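You operate a simulated robot arm through the tools that you are given. There is no shell and no other tool. Be economical: measure what you need, move in short steps, check, and stop when the job is done.

Carry out the task below with a simulated robot arm. There is one attempt and no reset: what you move stays moved.

## Task
Start the fume cupboard: fan and light on, sash at the green mark, air speed 0.7 m/s.
Fine: set the speed with the fan dial, on one of its marks; the taps end shut.
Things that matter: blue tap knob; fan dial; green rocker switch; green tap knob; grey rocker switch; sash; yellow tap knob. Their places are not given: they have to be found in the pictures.

The check looks at the end state, three seconds after you hand in, the way a careful person would. Anything else that was tipped, shoved, dropped, spilled or broken makes it a failure.

## Robot
A 7-joint arm with a two-finger parallel gripper, fixed in place. Base frame: the origin is at the foot of the arm, x ahead of it, y to its left, z up. Units: mm, rad, N and s.
With the tool pointing down near the work surface it reaches from about 440 to 920 mm from the base axis. Its first joint turns from -2.007 to 2.007 rad. Payload 3.91 kg.
The tool frame sits at the grasp point between the pads (the TCP): z along the fingers, y along the line on which they close. The tips reach 30 mm beyond it. Largest opening 110 mm; finger width 20, thickness 10; the body of the gripper, 48 by 112 mm, starts 55 mm behind the TCP.
Orientation is that of the tool frame in the base frame, as a unit quaternion [x, y, z, w]. With the fingers straight down and closing along the base's y, the tool's x points along the base's -x, its y along +y and its z along -z.

## Interface
- The arm moves only by the tool move_arm. Its argument "increments" is a list of rows, each an object (a shift or turn left out is 0, a gripper value left out holds the last) with "travel": the shift along the base's x, y, z in mm, a list of three; "rotation": the turn, a rotation vector about the base's x, y, z in rad, a list of three; "gripper": the gripper command, from -1 (fully open) to 1 (shut), values between in proportion. In form: [{"travel": [dx, dy, dz], "rotation": [wx, wy, wz], "gripper": gripper}, ...]. A call has 1 to 20 rows; each row shifts and turns the commanded pose from where the row before left it. A row lasts 0.2 s, in which the tool goes at most 50 mm and 0.15 rad; a call with a longer step from one row to the next is refused whole, and so is a gripper value outside its range. A pose out of reach is approached as far as the arm can. The call stops where the force on the tool passes 50 N (or 10 N more than at its start, if that is more) or the arm is blocked; 0.2 s more then pass. The fingers move at their own pace (about 153 mm/s each) and stop on an object; they squeeze with about 35 N. The grip force told is the motor's: it shows also when the fingers shut on nothing. Time passes only in rows, and 0.2 s behind the last, so rows that do not move let the fingers close. The reply holds the time, the measured pose of the TCP, the force on the tool along the base axes, the opening and the grip force, in the units named above and with some noise, with the torque about the TCP (base axes, N m) and any sound that the robot's microphone picked up, and new pictures: "show" is both (left out), scene, wrist or none.
- Cameras (640 x 400 px; columns grow to the right, rows downward): "scene" is fixed at [217.9, 497, 1836.1]; the picture's right is [-0.88, -0.47, 0.00], its down [-0.28, 0.53, -0.80] and it looks along [0.37, -0.70, -0.60] (base axes); focal length 343 px, centre (320, 200). "wrist" rides on the gripper at [72, 17, -103] in the tool frame; the picture's right is [-0.23, 0.97, 0.00], its down [-0.76, -0.18, -0.62] and it looks along [-0.61, -0.14, 0.78] (tool axes); focal length 222 px, centre (320, 200).
- lift_body(by): slides the trunk up (or, below 0, down) by that many mm; the arm rides with it, the base frame stays. It gives what a move gives, with no picture.
- pixel_to_xyz(camera, pixels): for up to 12 pixels [column, row] of the newest picture of that camera ("zoom" is the newest enlarged one), the place [x, y, z] in the base frame of the surface seen there, good to about 2 mm, but the place of the scene camera against the robot may be out by one fixed shift of up to 25 mm in any direction. It takes no simulated time.
- enlarge(camera, box): a new picture of the part [left, top, right, bottom] of that camera's present view, enlarged. It takes no simulated time.
- job_done(): hands the job in; it is judged then, once.

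Keep the steps short. Do not move on a guess: measure, check each grasp and each placing, and mend mistakes. In all there are 80 turns and 200 pictures (those below and enlarged ones count). Leave the gripper open and the arm clear of the work at the hand-in unless told otherwise, and finish with a single line.

The tools are called after "Call:" as name(argument=value, ...) on one line, values as JSON. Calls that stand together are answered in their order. move_arm: Moves the arm, as the interface text tells. Its arguments: {"type":"object","properties":{"increments":{"type":"array","items":{"type":"object","properties":{"travel":{"type":"array","items":{"type":"number"}},"rotation":{"type":"array","items":{"type":"number"}},"gripper":{"type":"number"}}}},"show":{"type":"string","enum":["both","scene","wrist","none"]}},"required":["increments"]} The other tools are called the same way: lift_body (by) slides the trunk up or down; pixel_to_xyz (camera, pixels) gives the place of the surface under pixels of a picture; enlarge (camera, box) takes an enlarged picture of a part of a camera's view; job_done () hands the job in.

At the start:

```text
time: 0.0
tool_pos: [546.9, -94.2, 1566.5]
tool_rot: [0.0, 1.0, 0.0, -0.001]
force: [-0.6, 0.1, 0.1]
moment: [0.01, -0.01, 0.02]
opening: 109.9
finger_force: 0.0
trunk travel left (down, up): [-925.0, 65.0]
```

scene: 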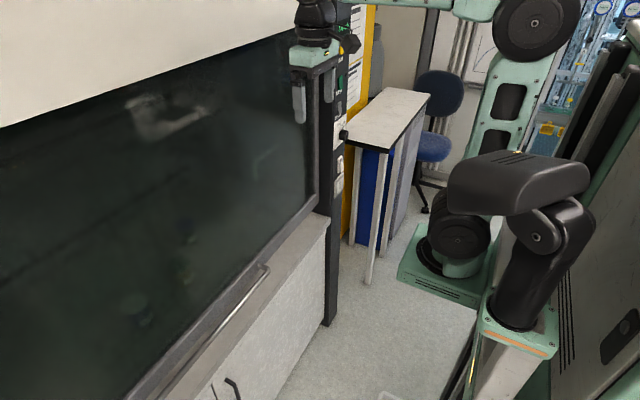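
wrist: 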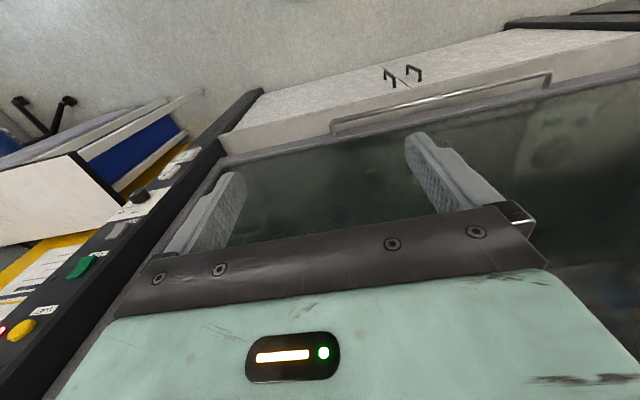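

I see the panel post at wrist pixels (0-200, 150-340) and in the scene at (345, 100-200). I'll enlarge both.

Call:
enlarge(camera="wrist", box=[0, 130, 260, 360])

Call:
enlarge(camera="scene", box=[300, 0, 400, 240])

Call:
pixel_to_xyz(camera="wrist", pixels=[[80, 267], [20, 330], [118, 228], [138, 195], [165, 172], [190, 155], [240, 110], [440, 97], [550, 75], [225, 160], [130, 280], [600, 110]])

```text
1.74 times, centred on (130, 245) of wrist
```

zoom: 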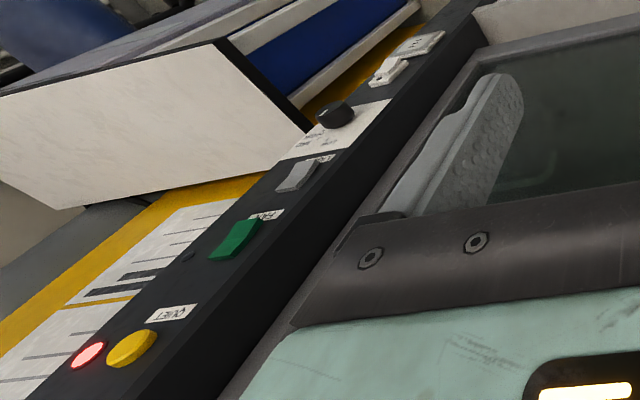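

```text
1.67 times, centred on (350, 120) of scene
```

zoom: 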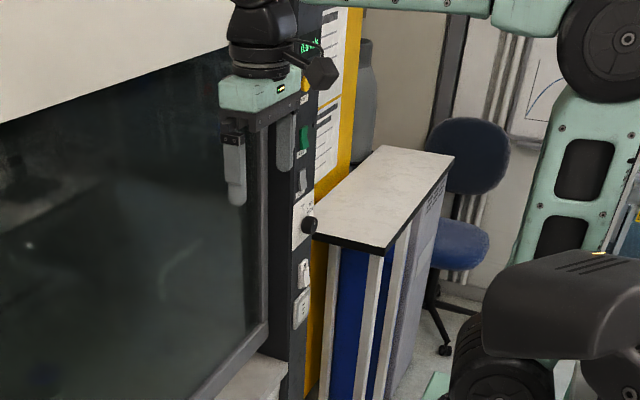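

```text
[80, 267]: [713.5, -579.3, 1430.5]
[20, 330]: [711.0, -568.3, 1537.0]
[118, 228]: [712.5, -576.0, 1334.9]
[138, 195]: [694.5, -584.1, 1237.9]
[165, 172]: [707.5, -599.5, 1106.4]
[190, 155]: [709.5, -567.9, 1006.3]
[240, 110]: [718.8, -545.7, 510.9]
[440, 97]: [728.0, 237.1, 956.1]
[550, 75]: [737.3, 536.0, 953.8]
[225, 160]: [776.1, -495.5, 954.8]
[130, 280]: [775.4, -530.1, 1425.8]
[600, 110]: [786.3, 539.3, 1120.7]
```

Rockers, dial and yellow alarm button are found. Now I look for the sash mark, handle and taps.

Call:
enlarge(camera="scene", box=[0, 0, 340, 210])

Call:
enlarge(camera="scene", box=[100, 180, 420, 400])

Call:
enlarge(camera="wrist", box=[200, 20, 640, 290])

Call:
pixel_to_xyz(camera="scene", pixels=[[392, 93], [352, 125], [428, 95], [348, 138], [268, 268], [180, 370], [315, 120], [320, 190], [250, 50], [310, 225], [5, 110], [335, 75]])

```text
1.88 times, centred on (170, 105) of scene
```

zoom: 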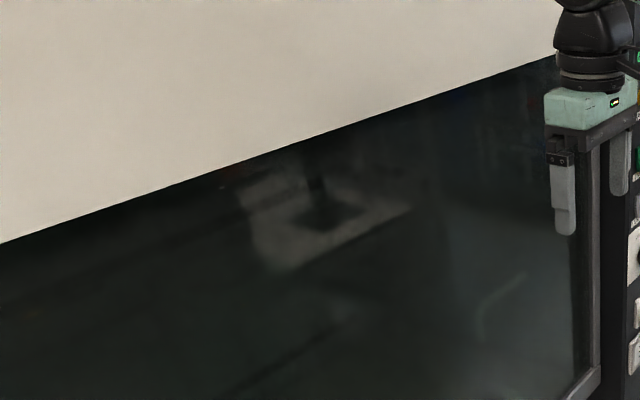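

```text
1.82 times, centred on (260, 290) of scene
```

zoom: 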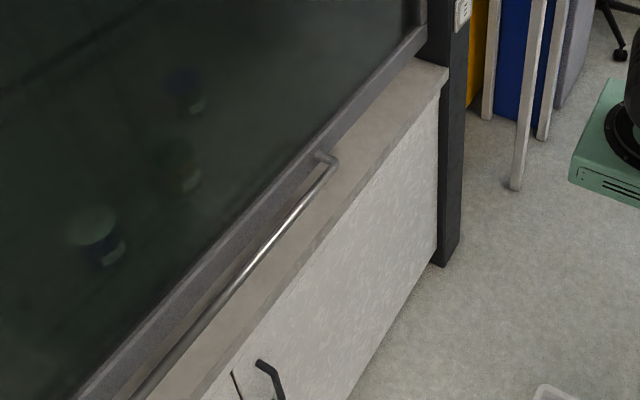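

```text
1.45 times, centred on (420, 155) of wrist
```

zoom: 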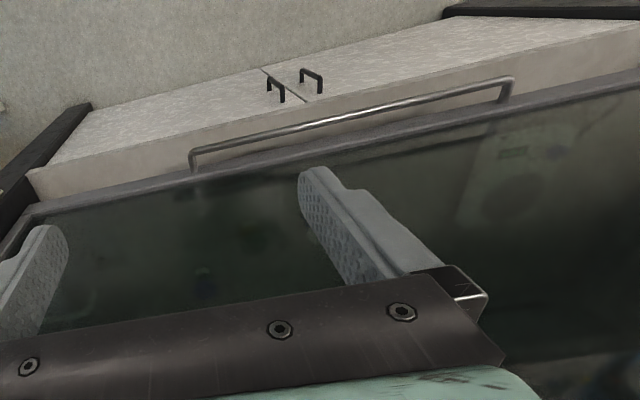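

```text
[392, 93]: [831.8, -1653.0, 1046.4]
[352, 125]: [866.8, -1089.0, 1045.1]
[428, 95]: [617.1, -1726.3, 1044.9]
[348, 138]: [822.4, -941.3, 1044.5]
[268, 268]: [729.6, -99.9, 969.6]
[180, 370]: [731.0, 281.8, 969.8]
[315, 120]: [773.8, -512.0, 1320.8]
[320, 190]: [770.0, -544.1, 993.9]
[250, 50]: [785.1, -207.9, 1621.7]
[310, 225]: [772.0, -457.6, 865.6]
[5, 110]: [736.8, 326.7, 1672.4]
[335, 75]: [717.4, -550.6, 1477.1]
```

Sash bar lies along y from about -120 to 540 at x≈730, z≈960. Taps still unseen. I pitch the tool up and draw back to look at the whole front.

Call:
move_arm(increments=[{"travel": [-20, 20, -30], "rotation": [0, -0.14, 0], "gripper": 1}, {"travel": [-20, 20, -30], "rotation": [0, -0.14, 0]}, {"travel": [-20, 20, -30], "rotation": [0, -0.14, 0]}, {"travel": [-20, 20, -30], "rotation": [0, -0.14, 0]}, {"travel": [-20, 20, -30], "rotation": [0, -0.14, 0]}])

```text
time: 1.2
tool_pos: [494.6, 19.2, 1374.2]
tool_rot: [-0.001, 0.951, 0.0, 0.308]
force: [-0.1, 0.4, -0.2]
moment: [0.04, 0.01, 0.03]
opening: 0.0
finger_force: 35.1
out of reach, approached as far as the arm can: row 2, 3, 4
trunk travel left (down, up): [-925.0, 65.0]
```

scene: 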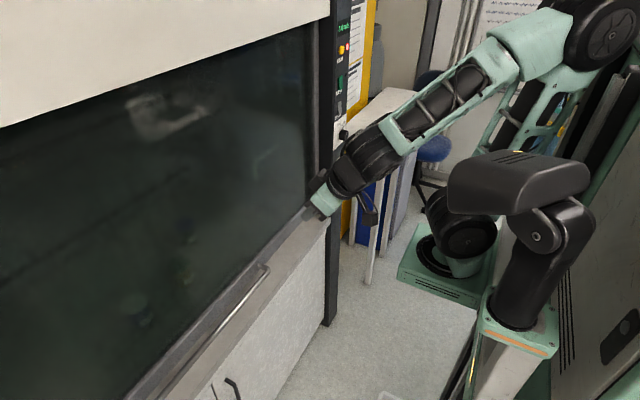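
wrist: 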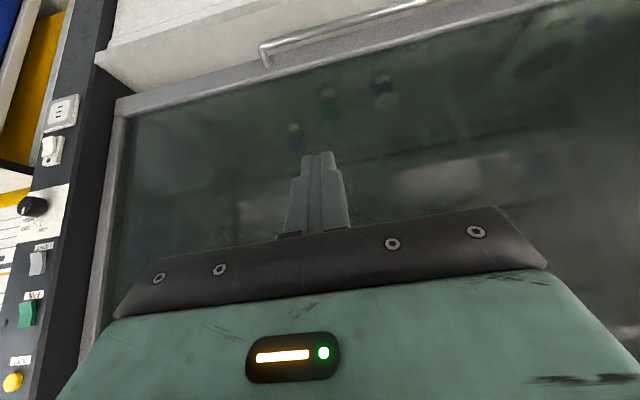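

Coloured knobs show behind the glass near (295,130), (328,92), (382,85). Enlarge.

Call:
enlarge(camera="wrist", box=[240, 50, 440, 175])

Call:
enlarge(camera="wrist", box=[0, 80, 200, 400])

Call:
enlarge(camera="scene", box=[300, 0, 400, 62])

Call:
pixel_to_xyz(camera="wrist", pixels=[[295, 130], [328, 92], [382, 85], [30, 206], [37, 263], [26, 315], [13, 381], [265, 60], [420, 8], [95, 250], [300, 60], [330, 41]])

```text
3.20 times, centred on (340, 112) of wrist
```

zoom: 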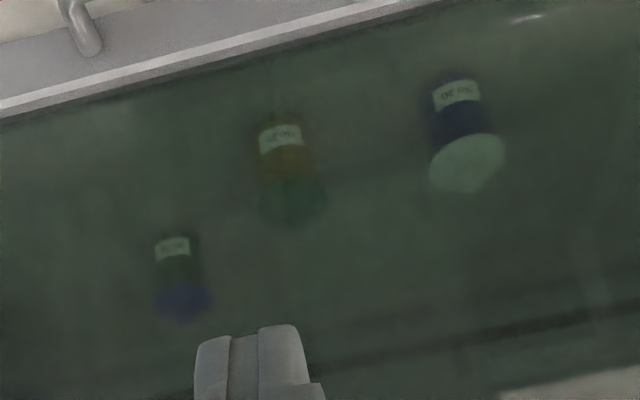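

```text
1.25 times, centred on (100, 240) of wrist
```

zoom: 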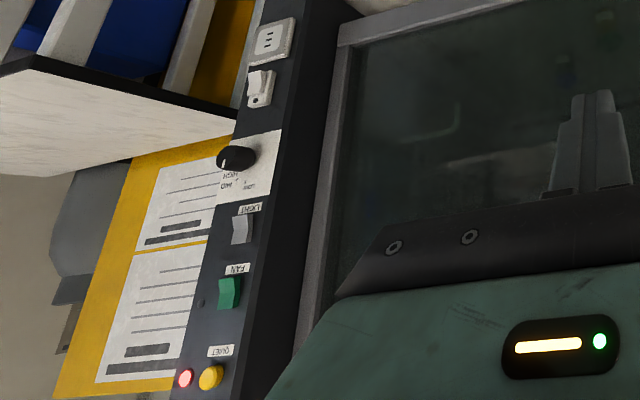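

```text
6.40 times, centred on (350, 31) of scene
```

zoom: 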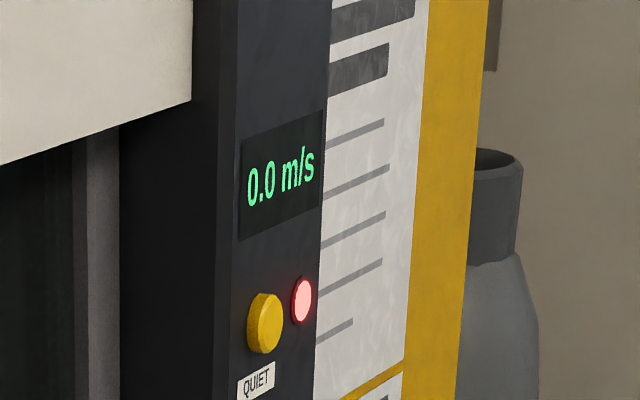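

```text
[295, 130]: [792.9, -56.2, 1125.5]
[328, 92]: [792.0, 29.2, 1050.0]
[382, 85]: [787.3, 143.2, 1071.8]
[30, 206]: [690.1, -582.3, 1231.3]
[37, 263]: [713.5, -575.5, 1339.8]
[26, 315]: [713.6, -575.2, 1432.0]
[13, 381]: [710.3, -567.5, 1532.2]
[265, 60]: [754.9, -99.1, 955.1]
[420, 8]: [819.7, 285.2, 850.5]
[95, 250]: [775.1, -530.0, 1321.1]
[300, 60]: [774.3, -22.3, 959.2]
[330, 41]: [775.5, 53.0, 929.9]
```

The speed display reads 0.0 m/s; the knobs inside look like bottles or labelled outlets. I turn left to view the left post.

Call:
move_arm(increments=[{"travel": [-10, 40, -10], "rotation": [0, -0.1, 0.1]}, {"travel": [-10, 40, -10], "rotation": [0, 0, 0.14]}, {"travel": [-10, 40, -10], "rotation": [0, 0, 0.14]}, {"travel": [-10, 40, -10], "rotation": [0, 0, 0.14]}, {"travel": [-10, 40, -10], "rotation": [0, 0, 0.14]}])

```text
time: 2.4
tool_pos: [451.0, 226.4, 1331.7]
tool_rot: [-0.304, 0.884, 0.114, 0.337]
force: [-0.1, -0.7, -0.7]
moment: [0.01, 0.01, 0.01]
opening: 0.0
finger_force: 35.1
out of reach, approached as far as the arm can: row 1
trunk travel left (down, up): [-925.0, 65.0]
```

scene: 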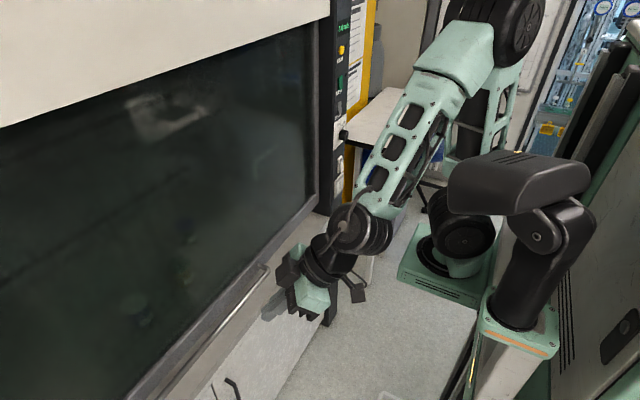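
wrist: 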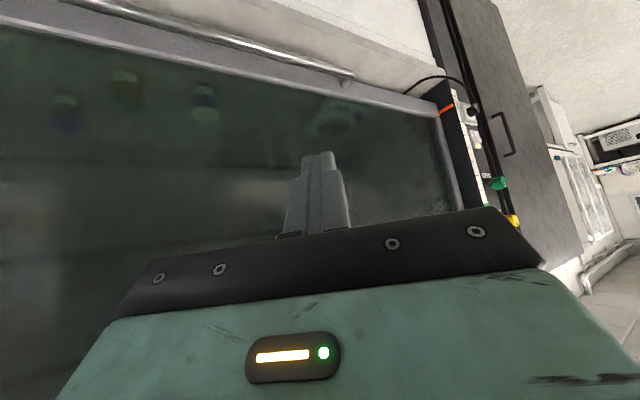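

Left post has an orange mark at (447,110), and knobs green (498,184), yellow (513,220). Move further to see it all.

Call:
move_arm(increments=[{"travel": [-30, 0, 0], "rotation": [0, 0, 0.14]}, {"travel": [-30, 0, 0], "rotation": [0, 0, 0.14]}, {"travel": [-20, 0, 20], "rotation": [0, 0, 0.14]}, {"travel": [-20, 0, 20], "rotation": [0, 0, 0.14]}, {"travel": [0, 0, 20], "rotation": [0, 0, 0.14]}], show="wrist")

```text
time: 3.6
tool_pos: [351.1, 228.2, 1392.0]
tool_rot: [-0.588, 0.726, 0.222, 0.279]
force: [0.5, 0.5, 0.2]
moment: [-0.03, 0.0, 0.0]
opening: 0.0
finger_force: 34.9
trunk travel left (down, up): [-925.0, 65.0]
```

wrist: 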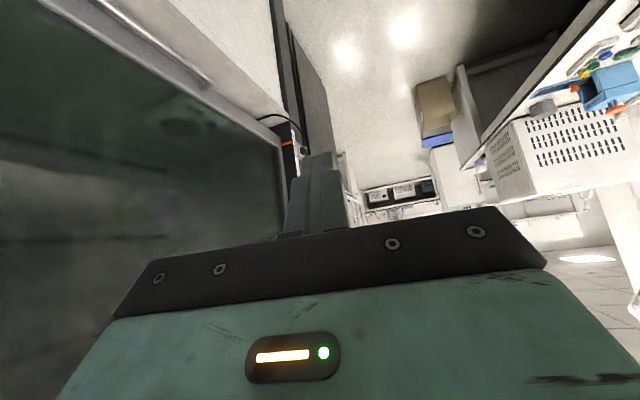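

Fingers block. I turn back and shift left.

Call:
move_arm(increments=[{"travel": [0, 30, -20], "rotation": [0, 0, -0.14]}, {"travel": [0, 30, 0], "rotation": [0, 0, -0.14]}, {"travel": [0, 30, 0], "rotation": [0, 0, -0.14]}, {"travel": [0, 30, 0], "rotation": [0, 0, -0.14]}, {"travel": [0, 30, 0], "rotation": [0, 0, -0.14]}, {"travel": [0, 30, 0], "rotation": [0, 0, -0.14]}, {"travel": [0, 30, 0], "rotation": [0, 0, -0.14]}])

```text
time: 5.2
tool_pos: [474.0, 299.5, 1340.7]
tool_rot: [-0.196, 0.9, 0.123, 0.369]
force: [-0.6, -1.1, -0.8]
moment: [0.09, -0.05, -0.03]
opening: 0.0
finger_force: 35.1
out of reach, approached as far as the arm can: row 3, 4, 5, 6
trunk travel left (down, up): [-925.0, 65.0]
```

scene: 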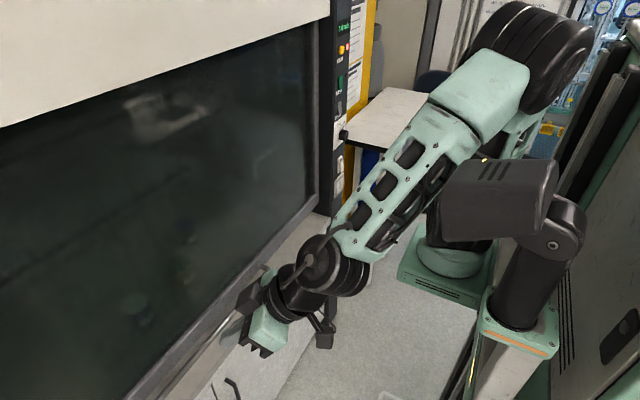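
wrist: 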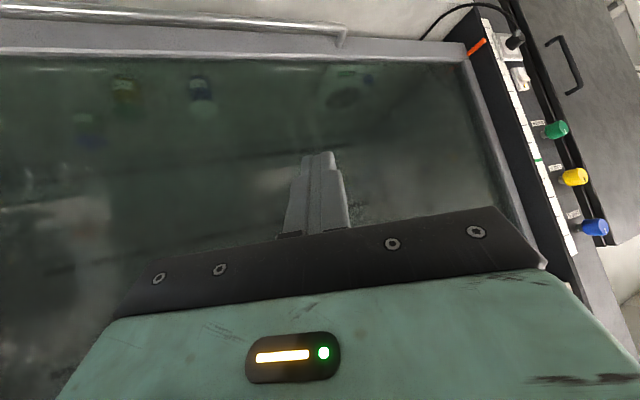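

Now the left post: orange indicator at (477,46), scale, green mark near (538,158), three tap knobs. Enlarge and measure.

Call:
enlarge(camera="wrist", box=[430, 20, 630, 145])

Call:
enlarge(camera="wrist", box=[460, 110, 640, 270])

Call:
pixel_to_xyz(camera="wrist", pixels=[[477, 46], [538, 158], [558, 130], [575, 177], [595, 228], [340, 35], [200, 22], [518, 40], [300, 62], [485, 30], [570, 245], [500, 120]])

```text
3.20 times, centred on (530, 82) of wrist
```

zoom: 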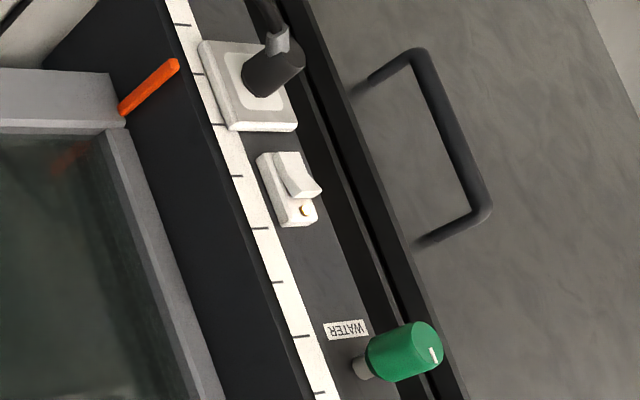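

```text
2.50 times, centred on (550, 190) of wrist
```

zoom: 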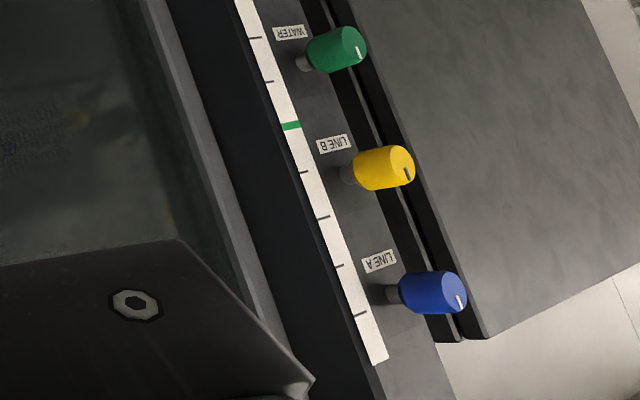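

```text
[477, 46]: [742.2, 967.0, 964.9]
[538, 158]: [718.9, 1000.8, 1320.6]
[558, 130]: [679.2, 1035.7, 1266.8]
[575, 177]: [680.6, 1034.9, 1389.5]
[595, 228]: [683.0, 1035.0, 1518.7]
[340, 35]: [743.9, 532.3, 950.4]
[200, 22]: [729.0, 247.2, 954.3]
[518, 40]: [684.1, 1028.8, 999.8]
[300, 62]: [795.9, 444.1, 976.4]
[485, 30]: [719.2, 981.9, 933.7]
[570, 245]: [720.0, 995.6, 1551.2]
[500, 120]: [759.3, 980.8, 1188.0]
```

Sash pointer reads z≈965 and the green mark is z≈1320, so the sash must rise about 355 mm. Tap markers all look alike. I lower the trunk to work at bar height.

Call:
lift_body(by=-350)

```text
time: 8.6
tool_pos: [472.9, 299.8, 989.1]
tool_rot: [-0.185, 0.904, 0.128, 0.363]
force: [0.8, -0.4, -0.2]
moment: [0.03, 0.02, -0.01]
opening: 0.2
finger_force: 35.0
trunk travel left (down, up): [-575.0, 415.0]
```

Next I square the tool: yaw back, pitch to forward.

Call:
move_arm(increments=[{"travel": [-10, -10, 0], "rotation": [0, 0, -0.135], "gripper": 0}, {"travel": [-10, -10, 0], "rotation": [0, 0, -0.135]}, {"travel": [-10, -10, 0], "rotation": [0, 0, -0.135]}, {"travel": [-10, -10, 0], "rotation": [0, 0, -0.135]}, {"travel": [0, -10, 0], "rotation": [0, -0.14, 0]}, {"travel": [0, -10, 0], "rotation": [0, -0.14, 0]}, {"travel": [0, -10, 0], "rotation": [0, -0.14, 0]}, {"travel": [0, -10, 0], "rotation": [0, -0.14, 0]}, {"travel": [0, -10, 0], "rotation": [0, -0.14, 0]}], show="scene")

```text
time: 10.6
tool_pos: [391.2, 147.1, 1036.3]
tool_rot: [0.051, 0.75, 0.041, 0.658]
force: [-0.6, 0.3, 0.6]
moment: [0.0, 0.02, -0.04]
opening: 55.0
finger_force: 0.2
out of reach, approached as far as the arm can: row 4, 5, 6, 7, 8, 9
trunk travel left (down, up): [-575.0, 415.0]
```

scene: 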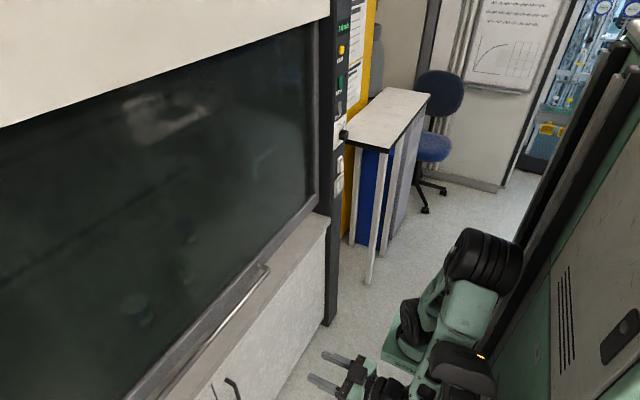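

Now I roll the tool so the fingers close vertically (camera on the right side looking left), moving to x≈560.

Call:
move_arm(increments=[{"travel": [20, 0, 0], "rotation": [0, -0.13, 0]}, {"travel": [20, 0, 0], "rotation": [-0.142, 0, 0]}, {"travel": [20, 0, 0], "rotation": [-0.142, 0, 0]}, {"travel": [20, 0, 0], "rotation": [-0.142, 0, 0]}, {"travel": [20, 0, 0], "rotation": [-0.142, 0, 0]}, {"travel": [20, 0, 0], "rotation": [-0.142, 0, 0]}, {"travel": [20, 0, 0], "rotation": [-0.142, 0, 0]}, {"travel": [0, 0, 0], "rotation": [-0.142, 0, 0]}, {"travel": [0, 0, 0], "rotation": [-0.142, 0, 0]}, {"travel": [0, 0, 0], "rotation": [-0.142, 0, 0]}, {"travel": [0, 0, 0], "rotation": [-0.142, 0, 0]}, {"travel": [0, 0, 0], "rotation": [-0.142, 0, 0]}, {"travel": [0, 0, 0], "rotation": [-0.142, 0, 0]}])

```text
time: 13.4
tool_pos: [510.0, 160.4, 1056.9]
tool_rot: [0.524, -0.481, 0.501, -0.494]
force: [-0.2, -0.2, -0.4]
moment: [-0.03, -0.01, 0.01]
opening: 55.1
finger_force: 0.1
out of reach, approached as far as the arm can: row 1, 3
trunk travel left (down, up): [-575.0, 415.0]
```

scene: 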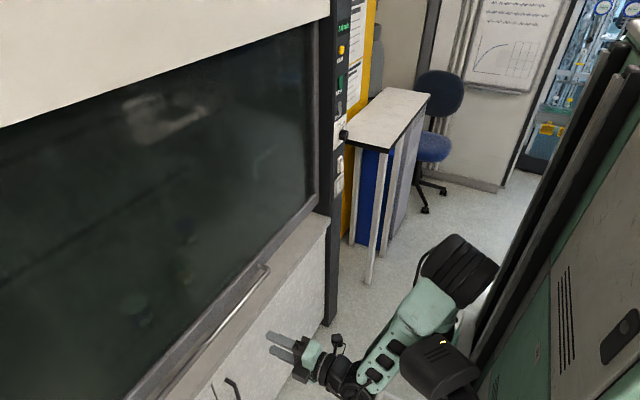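
wrist: 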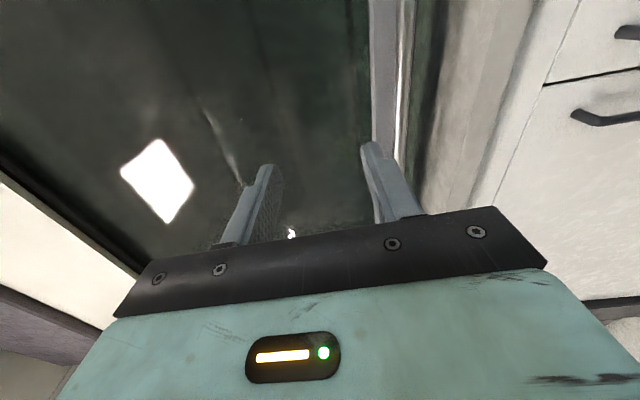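

Orientation is right. Measure the bar and ledge.

Call:
pixel_to_xyz(camera="wrist", pixels=[[402, 60], [402, 100], [402, 20], [384, 60], [425, 60], [445, 60], [480, 60], [510, 60], [372, 60]])

Call:
enlarge(camera="wrist", box=[320, 0, 560, 150])

```text
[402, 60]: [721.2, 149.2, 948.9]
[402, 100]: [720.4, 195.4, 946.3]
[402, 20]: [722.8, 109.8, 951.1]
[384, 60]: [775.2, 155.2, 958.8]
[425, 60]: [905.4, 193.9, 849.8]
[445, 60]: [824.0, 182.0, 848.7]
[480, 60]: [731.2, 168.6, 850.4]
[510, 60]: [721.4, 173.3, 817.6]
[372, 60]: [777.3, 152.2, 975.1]
```

```text
2.67 times, centred on (440, 75) of wrist
```

zoom: 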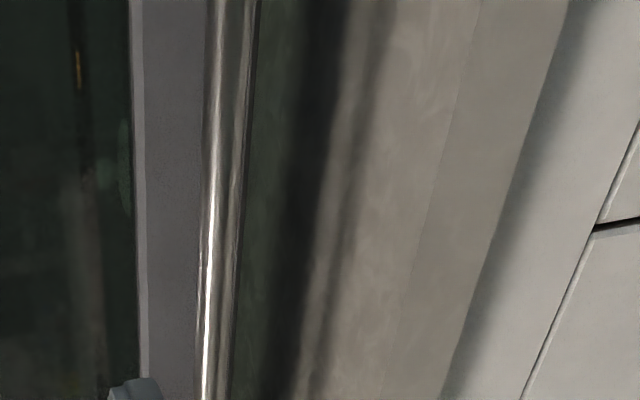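

Bar centre ≈ (729, ·, 951); ledge at z 850. I lower to z≈951, then go forward.

Call:
move_arm(increments=[{"travel": [20, 10, -35]}, {"travel": [20, 10, -35]}, {"travel": [20, 10, -35]}, {"travel": [30, 0, 0]}, {"travel": [30, 0, 0]}, {"travel": [0, 0, 0]}], show="wrist")

```text
time: 14.8
tool_pos: [587.2, 139.2, 1058.5]
tool_rot: [0.524, -0.481, 0.499, -0.494]
force: [0.0, 0.0, -0.7]
moment: [0.03, 0.01, -0.01]
opening: 54.9
finger_force: 0.1
out of reach, approached as far as the arm can: row 1, 2, 3, 4, 5
trunk travel left (down, up): [-575.0, 415.0]
```

wrist: 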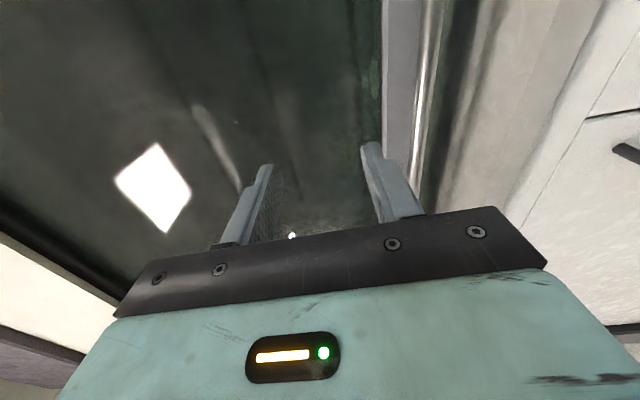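

The arm cannot go lower here; the trunk can. Lower 107 mm.

Call:
lift_body(by=-107)

```text
time: 16.2
tool_pos: [587.0, 139.5, 950.0]
tool_rot: [0.524, -0.481, 0.5, -0.494]
force: [-0.1, 0.8, 0.6]
moment: [0.01, -0.01, 0.0]
opening: 54.9
finger_force: 0.1
trunk travel left (down, up): [-468.0, 522.0]
```

Call:
move_arm(increments=[{"travel": [30, 0, 0]}, {"travel": [30, 0, 0]}, {"travel": [20, 0, 0]}, {"travel": [0, 0, 0]}], show="wrist")

Call:
pixel_to_xyz(camera="wrist", pixels=[[320, 60], [330, 60], [340, 60], [350, 60], [360, 60], [370, 60]])

```text
time: 17.2
tool_pos: [657.1, 129.0, 972.1]
tool_rot: [0.524, -0.482, 0.499, -0.494]
force: [1.0, -0.4, 0.2]
moment: [0.02, 0.0, 0.01]
opening: 54.9
finger_force: 0.1
out of reach, approached as far as the arm can: row 1, 2, 3
trunk travel left (down, up): [-468.0, 522.0]
```

wrist: 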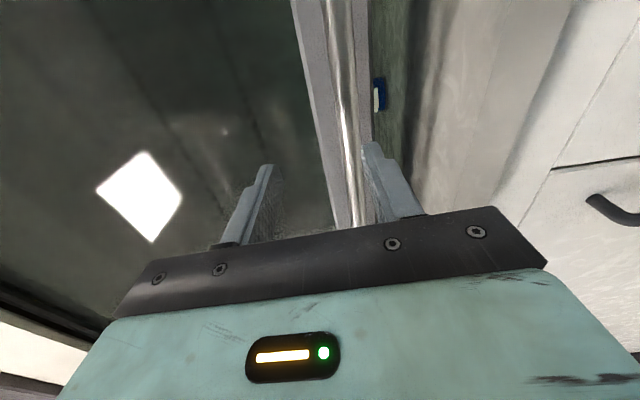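

```text
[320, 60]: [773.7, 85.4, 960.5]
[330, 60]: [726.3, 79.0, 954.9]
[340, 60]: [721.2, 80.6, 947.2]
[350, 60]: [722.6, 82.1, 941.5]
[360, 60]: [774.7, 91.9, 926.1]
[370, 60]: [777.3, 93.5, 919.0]
```

Bar centre z≈948. Arm is near a limit, so I raise the arm 110 and lower the trunk 130 to gain room.

Call:
move_arm(increments=[{"travel": [-20, 15, 40]}, {"travel": [-20, 15, 40]}, {"travel": [0, 10, 40]}, {"travel": [0, 0, 0]}], show="none")

Call:
lift_body(by=-130)

```text
time: 18.2
tool_pos: [616.4, 168.9, 1091.7]
tool_rot: [0.523, -0.482, 0.499, -0.495]
force: [-1.0, -0.7, 1.5]
moment: [-0.05, -0.01, -0.01]
opening: 54.6
finger_force: 0.0
trunk travel left (down, up): [-468.0, 522.0]
```

```text
time: 19.8
tool_pos: [615.4, 169.5, 962.4]
tool_rot: [0.524, -0.481, 0.5, -0.494]
force: [-0.9, 0.3, 0.4]
moment: [0.01, 0.01, 0.0]
opening: 54.9
finger_force: 0.1
trunk travel left (down, up): [-338.0, 652.0]
```

Now forward to the bar: dx +112, dz -14.

Call:
move_arm(increments=[{"travel": [0, 10, -14]}, {"travel": [30, 10, 0]}, {"travel": [30, 0, 0]}, {"travel": [25, 0, 0]}, {"travel": [15, 0, 0]}, {"travel": [12, 0, 0]}, {"travel": [0, 0, 0]}], show="both")

```text
time: 21.4
tool_pos: [727.8, 188.9, 947.9]
tool_rot: [0.524, -0.481, 0.499, -0.495]
force: [0.3, 0.2, 0.7]
moment: [0.0, -0.03, 0.01]
opening: 55.0
finger_force: 0.0
trunk travel left (down, up): [-338.0, 652.0]
```

scene: 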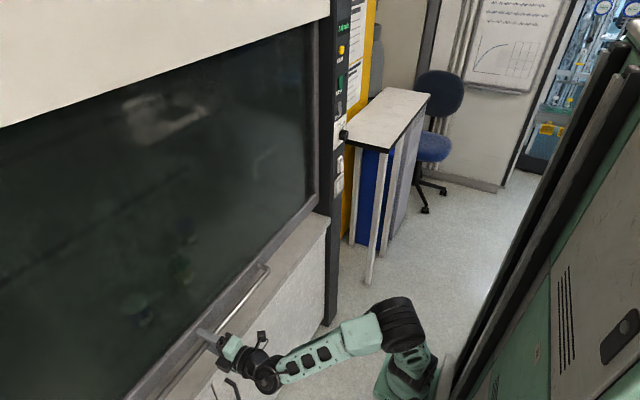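
wrist: 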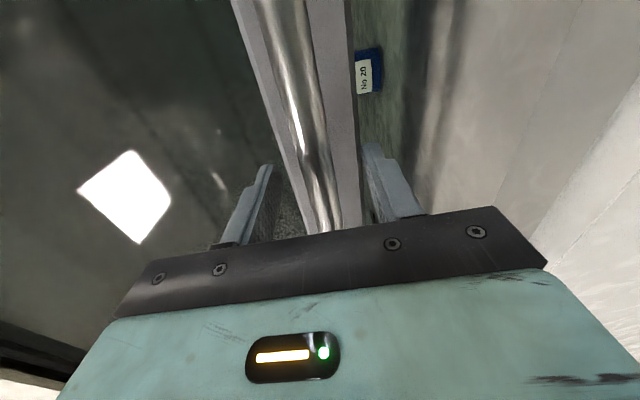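

The bar sits between the fingers. Close the gripper.

Call:
move_arm(increments=[{"gripper": 1}, {}, {}], show="none")

```text
time: 22.2
tool_pos: [726.7, 188.3, 946.8]
tool_rot: [0.524, -0.482, 0.498, -0.494]
force: [0.0, -0.8, -7.4]
moment: [1.1, 0.04, -0.07]
opening: 18.4
finger_force: 45.4
trunk travel left (down, up): [-338.0, 652.0]
```

Gripped at 18.4 mm. Test lift by 20 mm.

Call:
move_arm(increments=[{"travel": [0, 0, 5]}, {"travel": [0, 0, 10]}, {"travel": [0, 0, 10]}, {}], show="wrist")

```text
time: 23.2
tool_pos: [728.9, 188.7, 975.2]
tool_rot: [0.522, -0.481, 0.5, -0.496]
force: [1.0, 4.0, 6.4]
moment: [0.99, -0.01, -0.1]
opening: 18.5
finger_force: 44.9
trunk travel left (down, up): [-338.0, 652.0]
```

wrist: 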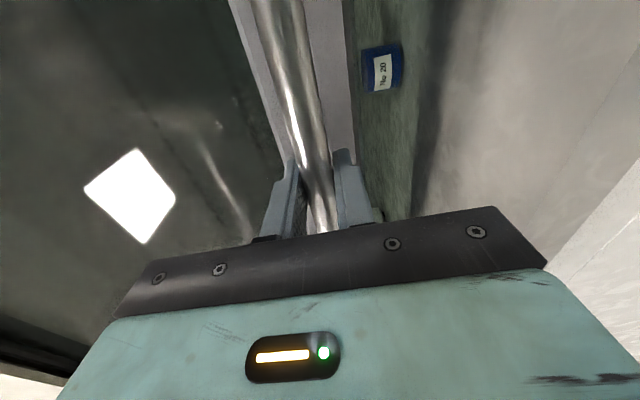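

Sash moves easily. Raise with the trunk, 100 mm first.

Call:
lift_body(by=100)

```text
time: 24.5
tool_pos: [727.4, 188.6, 1074.1]
tool_rot: [0.522, -0.481, 0.501, -0.496]
force: [1.2, 5.2, 8.2]
moment: [0.91, -0.22, 0.18]
opening: 18.4
finger_force: 45.0
trunk travel left (down, up): [-438.0, 552.0]
```

Call:
lift_body(by=225)

Call:
move_arm(increments=[{}], show="both")

```text
time: 26.9
tool_pos: [729.0, 190.0, 1298.5]
tool_rot: [0.523, -0.481, 0.499, -0.495]
force: [-0.9, 4.7, 2.6]
moment: [0.91, 0.05, 0.05]
opening: 18.6
finger_force: 45.0
trunk travel left (down, up): [-663.0, 327.0]
```

```text
time: 27.3
tool_pos: [728.9, 189.0, 1298.7]
tool_rot: [0.523, -0.482, 0.5, -0.494]
force: [1.0, 5.2, 6.1]
moment: [0.93, 0.0, 0.08]
opening: 18.6
finger_force: 44.7
trunk travel left (down, up): [-663.0, 327.0]
```

scene: 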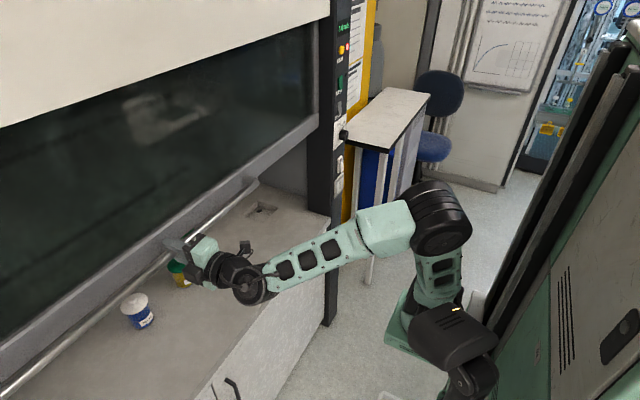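
wrist: 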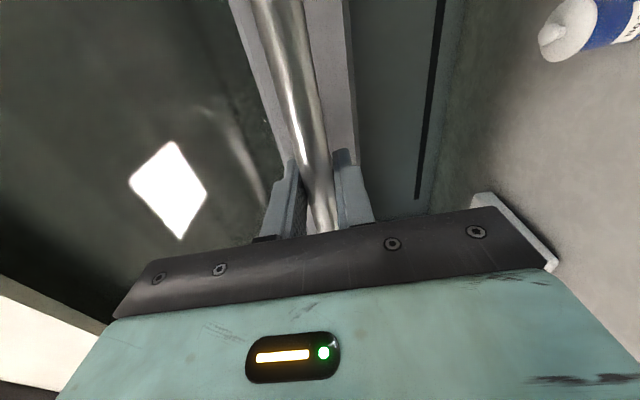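

Raised ~352 mm. Release, check it stays, and back off.

Call:
move_arm(increments=[{"gripper": 0}, {}, {}, {"travel": [-20, 0, 0]}, {"travel": [-40, 0, 0]}, {"travel": [-40, 0, 0]}, {"travel": [-40, 0, 0]}, {}], show="wrist")

Call:
pixel_to_xyz(camera="wrist", pixels=[[320, 60], [330, 60], [340, 60], [350, 60], [360, 60], [370, 60], [380, 60]])

```text
time: 29.1
tool_pos: [587.6, 188.3, 1297.2]
tool_rot: [0.524, -0.482, 0.5, -0.494]
force: [-0.8, 0.1, -1.2]
moment: [0.0, 0.02, 0.0]
opening: 54.9
finger_force: 0.1
trunk travel left (down, up): [-663.0, 327.0]
```

wrist: 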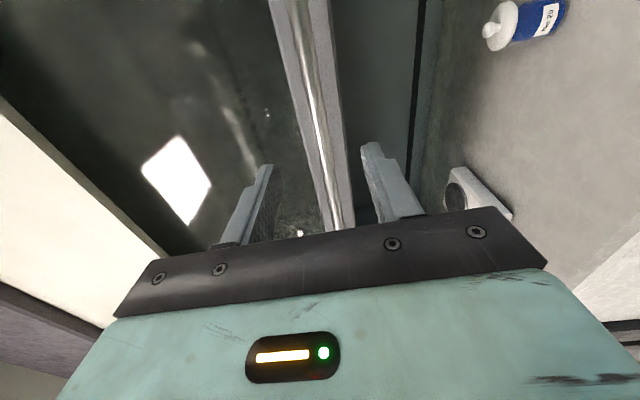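

```text
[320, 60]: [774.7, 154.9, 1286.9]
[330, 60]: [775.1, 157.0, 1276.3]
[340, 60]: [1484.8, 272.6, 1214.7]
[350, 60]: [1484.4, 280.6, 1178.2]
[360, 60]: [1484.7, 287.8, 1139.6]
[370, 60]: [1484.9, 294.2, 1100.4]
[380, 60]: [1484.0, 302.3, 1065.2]
```

It stays up. Turn back to view the left scale.

Call:
move_arm(increments=[{"travel": [-10, 10, 0], "rotation": [0.143, 0, 0]}, {"travel": [-10, 10, 0], "rotation": [0.143, 0, 0]}, {"travel": [-10, 10, 0], "rotation": [0.143, 0, 0]}, {"travel": [-10, 10, 0], "rotation": [0.143, 0, 0]}, {"travel": [-10, 10, 0], "rotation": [0.143, 0, 0]}, {"travel": [-10, 10, 0], "rotation": [0.143, 0, 0]}, {"travel": [-10, 10, 0], "rotation": [0.143, 0, 0]}, {"travel": [-10, 10, 0], "rotation": [0.143, 0, 0]}, {"travel": [-10, 10, 0], "rotation": [0.143, 0, 0]}, {"travel": [-10, 10, 0], "rotation": [0.143, 0, 0]}, {"travel": [-10, 10, 0], "rotation": [0.143, 0, 0]}, {"rotation": [0, 0.14, 0]}, {"rotation": [0, 0.14, 0]}, {"rotation": [0, 0.14, 0]}, {"rotation": [0, 0.14, 0]}, {"rotation": [0, 0.14, 0.1]}, {"rotation": [0, 0, 0.14]}, {"rotation": [0, 0, 0.14]}], show="wrist")

```text
refused: row 16 steps farther than a row can; nothing moved
```

Call:
move_arm(increments=[{"travel": [-10, 10, 0], "rotation": [0.143, 0, 0]}, {"travel": [-10, 10, 0], "rotation": [0.143, 0, 0]}, {"travel": [-10, 10, 0], "rotation": [0.143, 0, 0]}, {"travel": [-10, 10, 0], "rotation": [0.143, 0, 0]}, {"travel": [-10, 10, 0], "rotation": [0.143, 0, 0]}, {"travel": [-10, 10, 0], "rotation": [0.143, 0, 0]}, {"travel": [-10, 10, 0], "rotation": [0.143, 0, 0]}, {"travel": [-10, 10, 0], "rotation": [0.143, 0, 0]}, {"travel": [-10, 10, 0], "rotation": [0.143, 0, 0]}, {"travel": [-10, 10, 0], "rotation": [0.143, 0, 0]}, {"travel": [-10, 10, 0], "rotation": [0.143, 0, 0]}, {"rotation": [0, 0.14, 0]}, {"rotation": [0, 0.14, 0]}, {"rotation": [0, 0.14, 0]}, {"rotation": [0, 0.14, 0]}, {"rotation": [0, 0.14, 0]}, {"rotation": [0, 0, 0.14]}, {"rotation": [0, 0, 0.14]}], show="wrist")

```text
time: 32.9
tool_pos: [475.9, 301.0, 1298.4]
tool_rot: [-0.149, 0.886, 0.057, 0.436]
force: [-0.7, -0.3, -0.4]
moment: [0.0, -0.01, -0.04]
opening: 54.8
finger_force: 0.0
trunk travel left (down, up): [-663.0, 327.0]
```

wrist: 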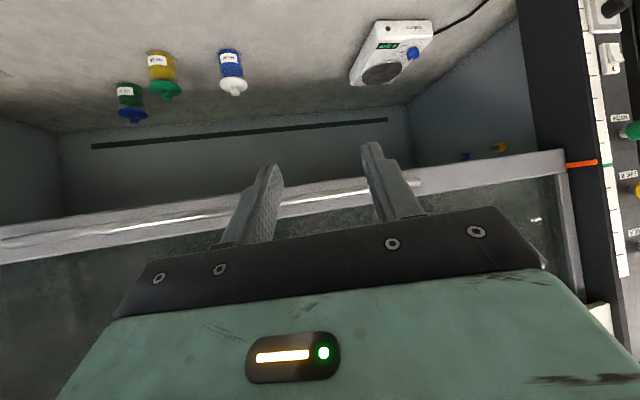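

Call:
enlarge(camera="wrist", box=[540, 110, 640, 210])

Call:
pixel_to_xyz(camera="wrist", pixels=[[570, 165], [580, 163], [590, 162], [596, 162], [605, 165], [608, 165]])

```text
4.00 times, centred on (590, 160) of wrist
```

zoom: 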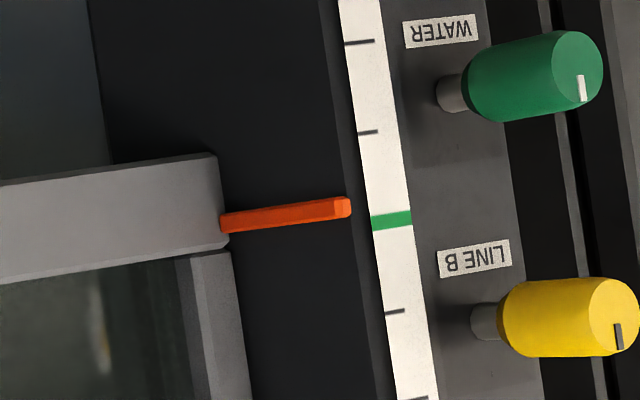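

```text
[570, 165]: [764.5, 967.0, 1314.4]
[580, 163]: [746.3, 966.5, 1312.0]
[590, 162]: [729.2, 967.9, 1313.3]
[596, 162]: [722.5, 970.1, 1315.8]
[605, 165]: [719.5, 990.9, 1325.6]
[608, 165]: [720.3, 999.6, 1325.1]
```

Call:
pixel_to_xyz(camera="zoom", pixels=[[343, 208], [335, 200], [335, 218], [300, 213], [375, 222], [392, 220], [405, 218], [390, 211], [391, 229], [368, 132], [395, 311]])

```text
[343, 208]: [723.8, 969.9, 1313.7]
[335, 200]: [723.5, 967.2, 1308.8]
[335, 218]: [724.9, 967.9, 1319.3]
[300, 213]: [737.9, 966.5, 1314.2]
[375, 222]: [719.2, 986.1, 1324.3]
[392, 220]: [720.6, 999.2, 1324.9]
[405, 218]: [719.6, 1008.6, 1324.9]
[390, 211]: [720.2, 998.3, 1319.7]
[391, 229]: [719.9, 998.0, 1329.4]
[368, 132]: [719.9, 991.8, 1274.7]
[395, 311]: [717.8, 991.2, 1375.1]
```

Pointer is at 1314, mark at 1325: 11 mm short. I regrip and lift 11 mm more; first rotate back in reverse.

Call:
move_arm(increments=[{"rotation": [0, 0, -0.14]}, {"rotation": [0, 0, -0.14]}, {"rotation": [0, -0.14, 0]}, {"rotation": [0, -0.14, 0]}, {"rotation": [0, -0.14, 0]}, {"rotation": [0, -0.14, 0]}, {"rotation": [0, -0.14, 0]}, {"travel": [10, -10, 0], "rotation": [-0.143, 0, 0]}, {"travel": [10, -10, 0], "rotation": [-0.143, 0, 0]}, {"travel": [10, -10, 0], "rotation": [-0.143, 0, 0]}, {"travel": [10, -10, 0], "rotation": [-0.143, 0, 0]}, {"travel": [10, -10, 0], "rotation": [-0.143, 0, 0]}, {"travel": [10, -10, 0], "rotation": [-0.143, 0, 0]}, {"travel": [10, -10, 0], "rotation": [-0.143, 0, 0]}, {"travel": [10, -10, 0], "rotation": [-0.143, 0, 0]}, {"travel": [10, -10, 0], "rotation": [-0.143, 0, 0]}, {"travel": [10, -10, 0], "rotation": [-0.143, 0, 0]}, {"travel": [10, -10, 0], "rotation": [-0.143, 0, 0]}, {}], show="wrist")

```text
time: 36.9
tool_pos: [586.7, 189.3, 1298.9]
tool_rot: [0.524, -0.481, 0.5, -0.495]
force: [-0.5, 0.0, -0.1]
moment: [0.02, 0.01, 0.01]
opening: 55.1
finger_force: 0.1
trunk travel left (down, up): [-663.0, 327.0]
```

wrist: 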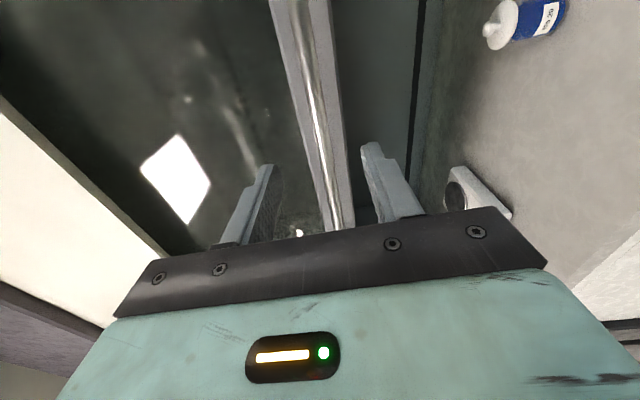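

Go forward 140 and grip.

Call:
move_arm(increments=[{"travel": [40, 0, 0]}, {"travel": [40, 0, 0]}, {"travel": [40, 0, 0]}, {"travel": [20, 0, 0]}, {}, {"gripper": 1}, {}, {}, {}], show="none")

```text
time: 38.9
tool_pos: [728.3, 190.1, 1298.6]
tool_rot: [0.523, -0.482, 0.499, -0.495]
force: [6.3, 2.3, 5.5]
moment: [1.08, -0.03, 0.21]
opening: 18.3
finger_force: 44.6
trunk travel left (down, up): [-663.0, 327.0]
```

Call:
move_arm(increments=[{"travel": [0, 0, 5]}, {"travel": [0, 0, 6]}, {}, {}], show="none")

```text
time: 39.9
tool_pos: [727.1, 190.2, 1310.5]
tool_rot: [0.522, -0.481, 0.5, -0.496]
force: [4.6, 4.5, 8.2]
moment: [1.04, -0.29, 0.38]
opening: 18.2
finger_force: 45.7
trunk travel left (down, up): [-663.0, 327.0]
```

Release, back off, and turn to view again.

Call:
move_arm(increments=[{"gripper": 0}, {}, {}, {"travel": [-20, 0, 0]}, {"travel": [-40, 0, 0]}, {"travel": [-40, 0, 0]}, {"travel": [-40, 0, 0]}, {}], show="none")

Call:
move_arm(increments=[{"travel": [-10, 10, 0], "rotation": [0.143, 0, 0]}, {"travel": [-10, 10, 0], "rotation": [0.143, 0, 0]}, {"travel": [-10, 10, 0], "rotation": [0.143, 0, 0]}, {"travel": [-10, 10, 0], "rotation": [0.143, 0, 0]}, {"travel": [-10, 10, 0], "rotation": [0.143, 0, 0]}, {"travel": [-10, 10, 0], "rotation": [0.143, 0, 0]}, {"travel": [-10, 10, 0], "rotation": [0.143, 0, 0]}, {"travel": [-10, 10, 0], "rotation": [0.143, 0, 0]}, {"travel": [-10, 10, 0], "rotation": [0.143, 0, 0]}, {"travel": [-10, 10, 0], "rotation": [0.143, 0, 0]}, {"travel": [-10, 10, 0], "rotation": [0.143, 0, 0]}, {"rotation": [0, 0.14, 0]}, {"rotation": [0, 0.14, 0]}, {"rotation": [0, 0.14, 0]}, {"rotation": [0, 0.14, 0]}, {"rotation": [0, 0.14, 0]}, {"rotation": [0, 0, 0.14]}, {"rotation": [0, 0, 0.14]}, {}], show="wrist")

Call:
enlarge(camera="wrist", box=[540, 110, 640, 210])

```text
time: 41.7
tool_pos: [590.0, 189.7, 1307.1]
tool_rot: [0.523, -0.482, 0.5, -0.494]
force: [0.7, -0.4, 0.3]
moment: [-0.02, 0.0, -0.01]
opening: 55.0
finger_force: 0.0
trunk travel left (down, up): [-663.0, 327.0]
```

```text
time: 45.7
tool_pos: [478.3, 300.2, 1308.8]
tool_rot: [-0.149, 0.886, 0.057, 0.435]
force: [-0.1, -0.6, 0.0]
moment: [-0.01, 0.02, 0.03]
opening: 55.2
finger_force: 0.1
trunk travel left (down, up): [-663.0, 327.0]
```

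wrist: 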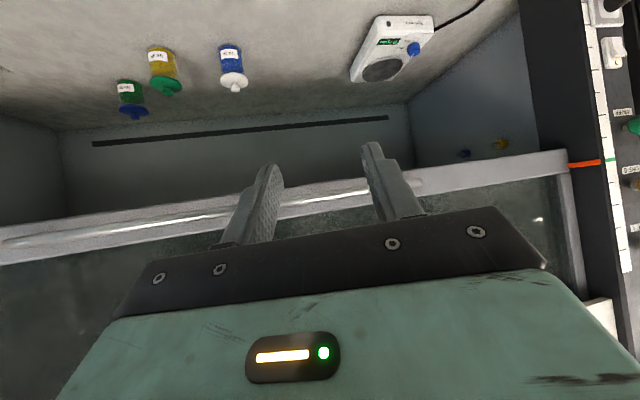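

```text
4.00 times, centred on (590, 160) of wrist
```

zoom: 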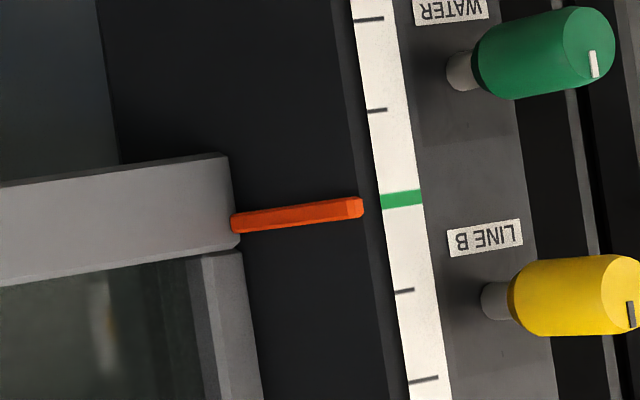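

Call:
pixel_to_xyz(camera="zoom", pixels=[[357, 208], [352, 200], [352, 218], [300, 216], [390, 200], [400, 199], [412, 198], [400, 191], [400, 207]])

```text
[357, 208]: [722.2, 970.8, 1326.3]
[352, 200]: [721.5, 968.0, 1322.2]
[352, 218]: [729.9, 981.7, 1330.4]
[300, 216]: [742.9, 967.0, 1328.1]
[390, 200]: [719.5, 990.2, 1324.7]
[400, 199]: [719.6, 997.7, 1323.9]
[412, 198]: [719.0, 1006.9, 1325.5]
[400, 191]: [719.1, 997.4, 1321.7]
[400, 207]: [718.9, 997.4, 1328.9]
```

Sash pointer 1326 vs mark 1325: good. Check the three tap markers.

Call:
move_arm(increments=[{"travel": [0, 30, 0], "rotation": [0, 0, 0.1]}, {"travel": [0, 30, 0]}, {"travel": [0, 30, 0]}, {}], show="wrist")

Call:
enlarge(camera="wrist", box=[530, 70, 640, 270])

```text
time: 46.7
tool_pos: [478.2, 388.8, 1307.3]
tool_rot: [-0.191, 0.878, 0.078, 0.431]
force: [-0.9, 1.0, 0.3]
moment: [0.06, -0.03, -0.01]
opening: 55.0
finger_force: 0.0
trunk travel left (down, up): [-663.0, 327.0]
```

wrist: 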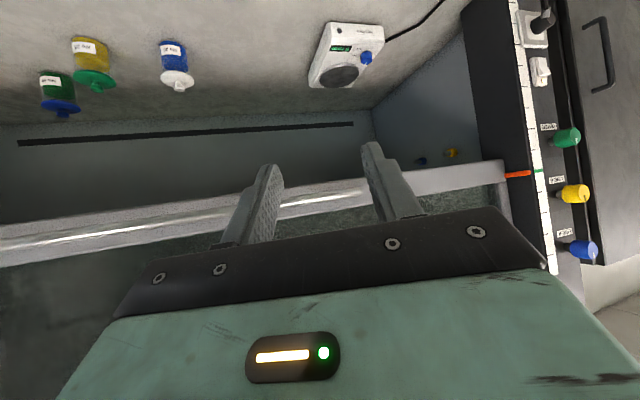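

```text
2.00 times, centred on (585, 170) of wrist
```

zoom: 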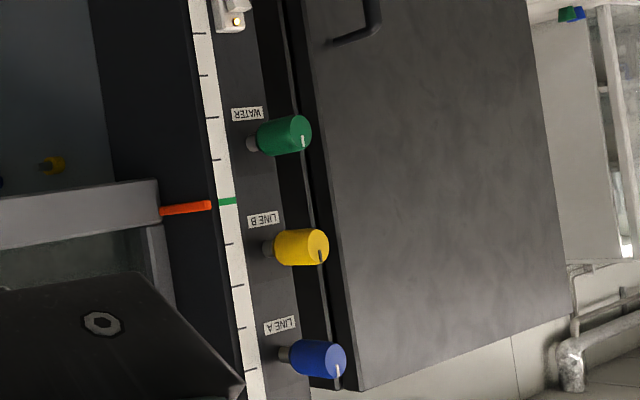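

All three markers point the same way (shut). Now to the panel: square the tool forward and travel right.

Call:
move_arm(increments=[{"travel": [0, -40, 0], "rotation": [0, 0, -0.14], "gripper": 1}, {"travel": [0, -45, 0], "rotation": [0, 0, -0.14]}, {"travel": [0, -45, 0], "rotation": [0, 0, -0.1]}, {"travel": [0, -45, 0], "rotation": [0, -0.14, 0]}, {"travel": [0, -45, 0], "rotation": [0, -0.14, 0]}, {"travel": [0, -45, 0], "rotation": [0, -0.14, 0]}, {"travel": [0, -45, 0], "rotation": [0, -0.14, 0]}, {"travel": [0, -45, 0], "rotation": [0, -0.14, 0]}, {"travel": [0, -45, 0]}, {"travel": [0, -45, 0]}, {"travel": [0, -45, 0]}, {"travel": [0, -45, 0]}, {"travel": [0, -45, 0]}, {"travel": [0, -45, 0]}, {"travel": [0, -45, 0]}, {"travel": [0, -45, 0]}, {"travel": [0, -45, 0]}, {"travel": [0, -45, 0]}], show="both")

```text
time: 47.9
tool_pos: [567.5, 74.5, 1301.9]
tool_rot: [0.114, 0.838, -0.098, 0.525]
force: [-1.2, 2.8, 0.8]
moment: [-0.08, -0.03, -0.17]
opening: 0.0
finger_force: 35.4
trunk travel left (down, up): [-663.0, 327.0]
stopped in row 6: the arm was blocked; the commanded pose is now the measured one
```

scene: 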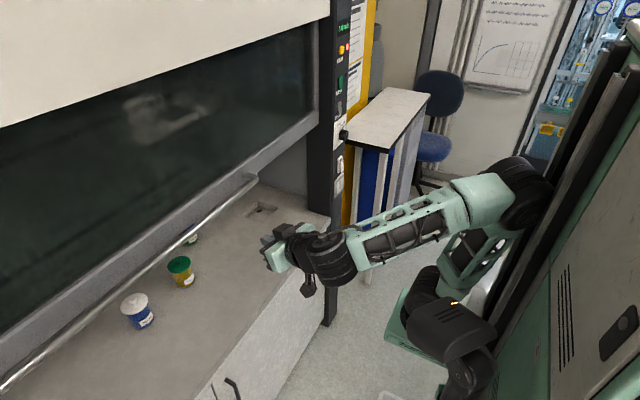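
wrist: 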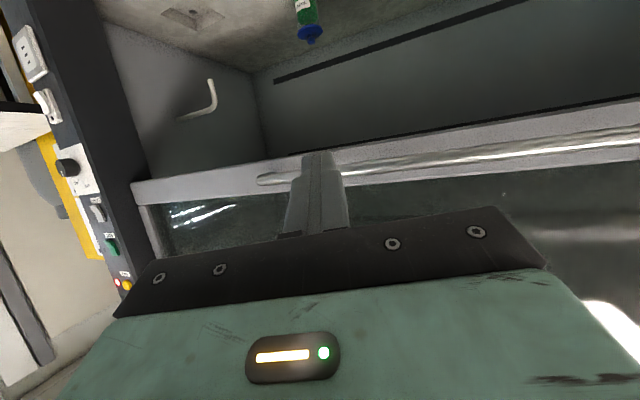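

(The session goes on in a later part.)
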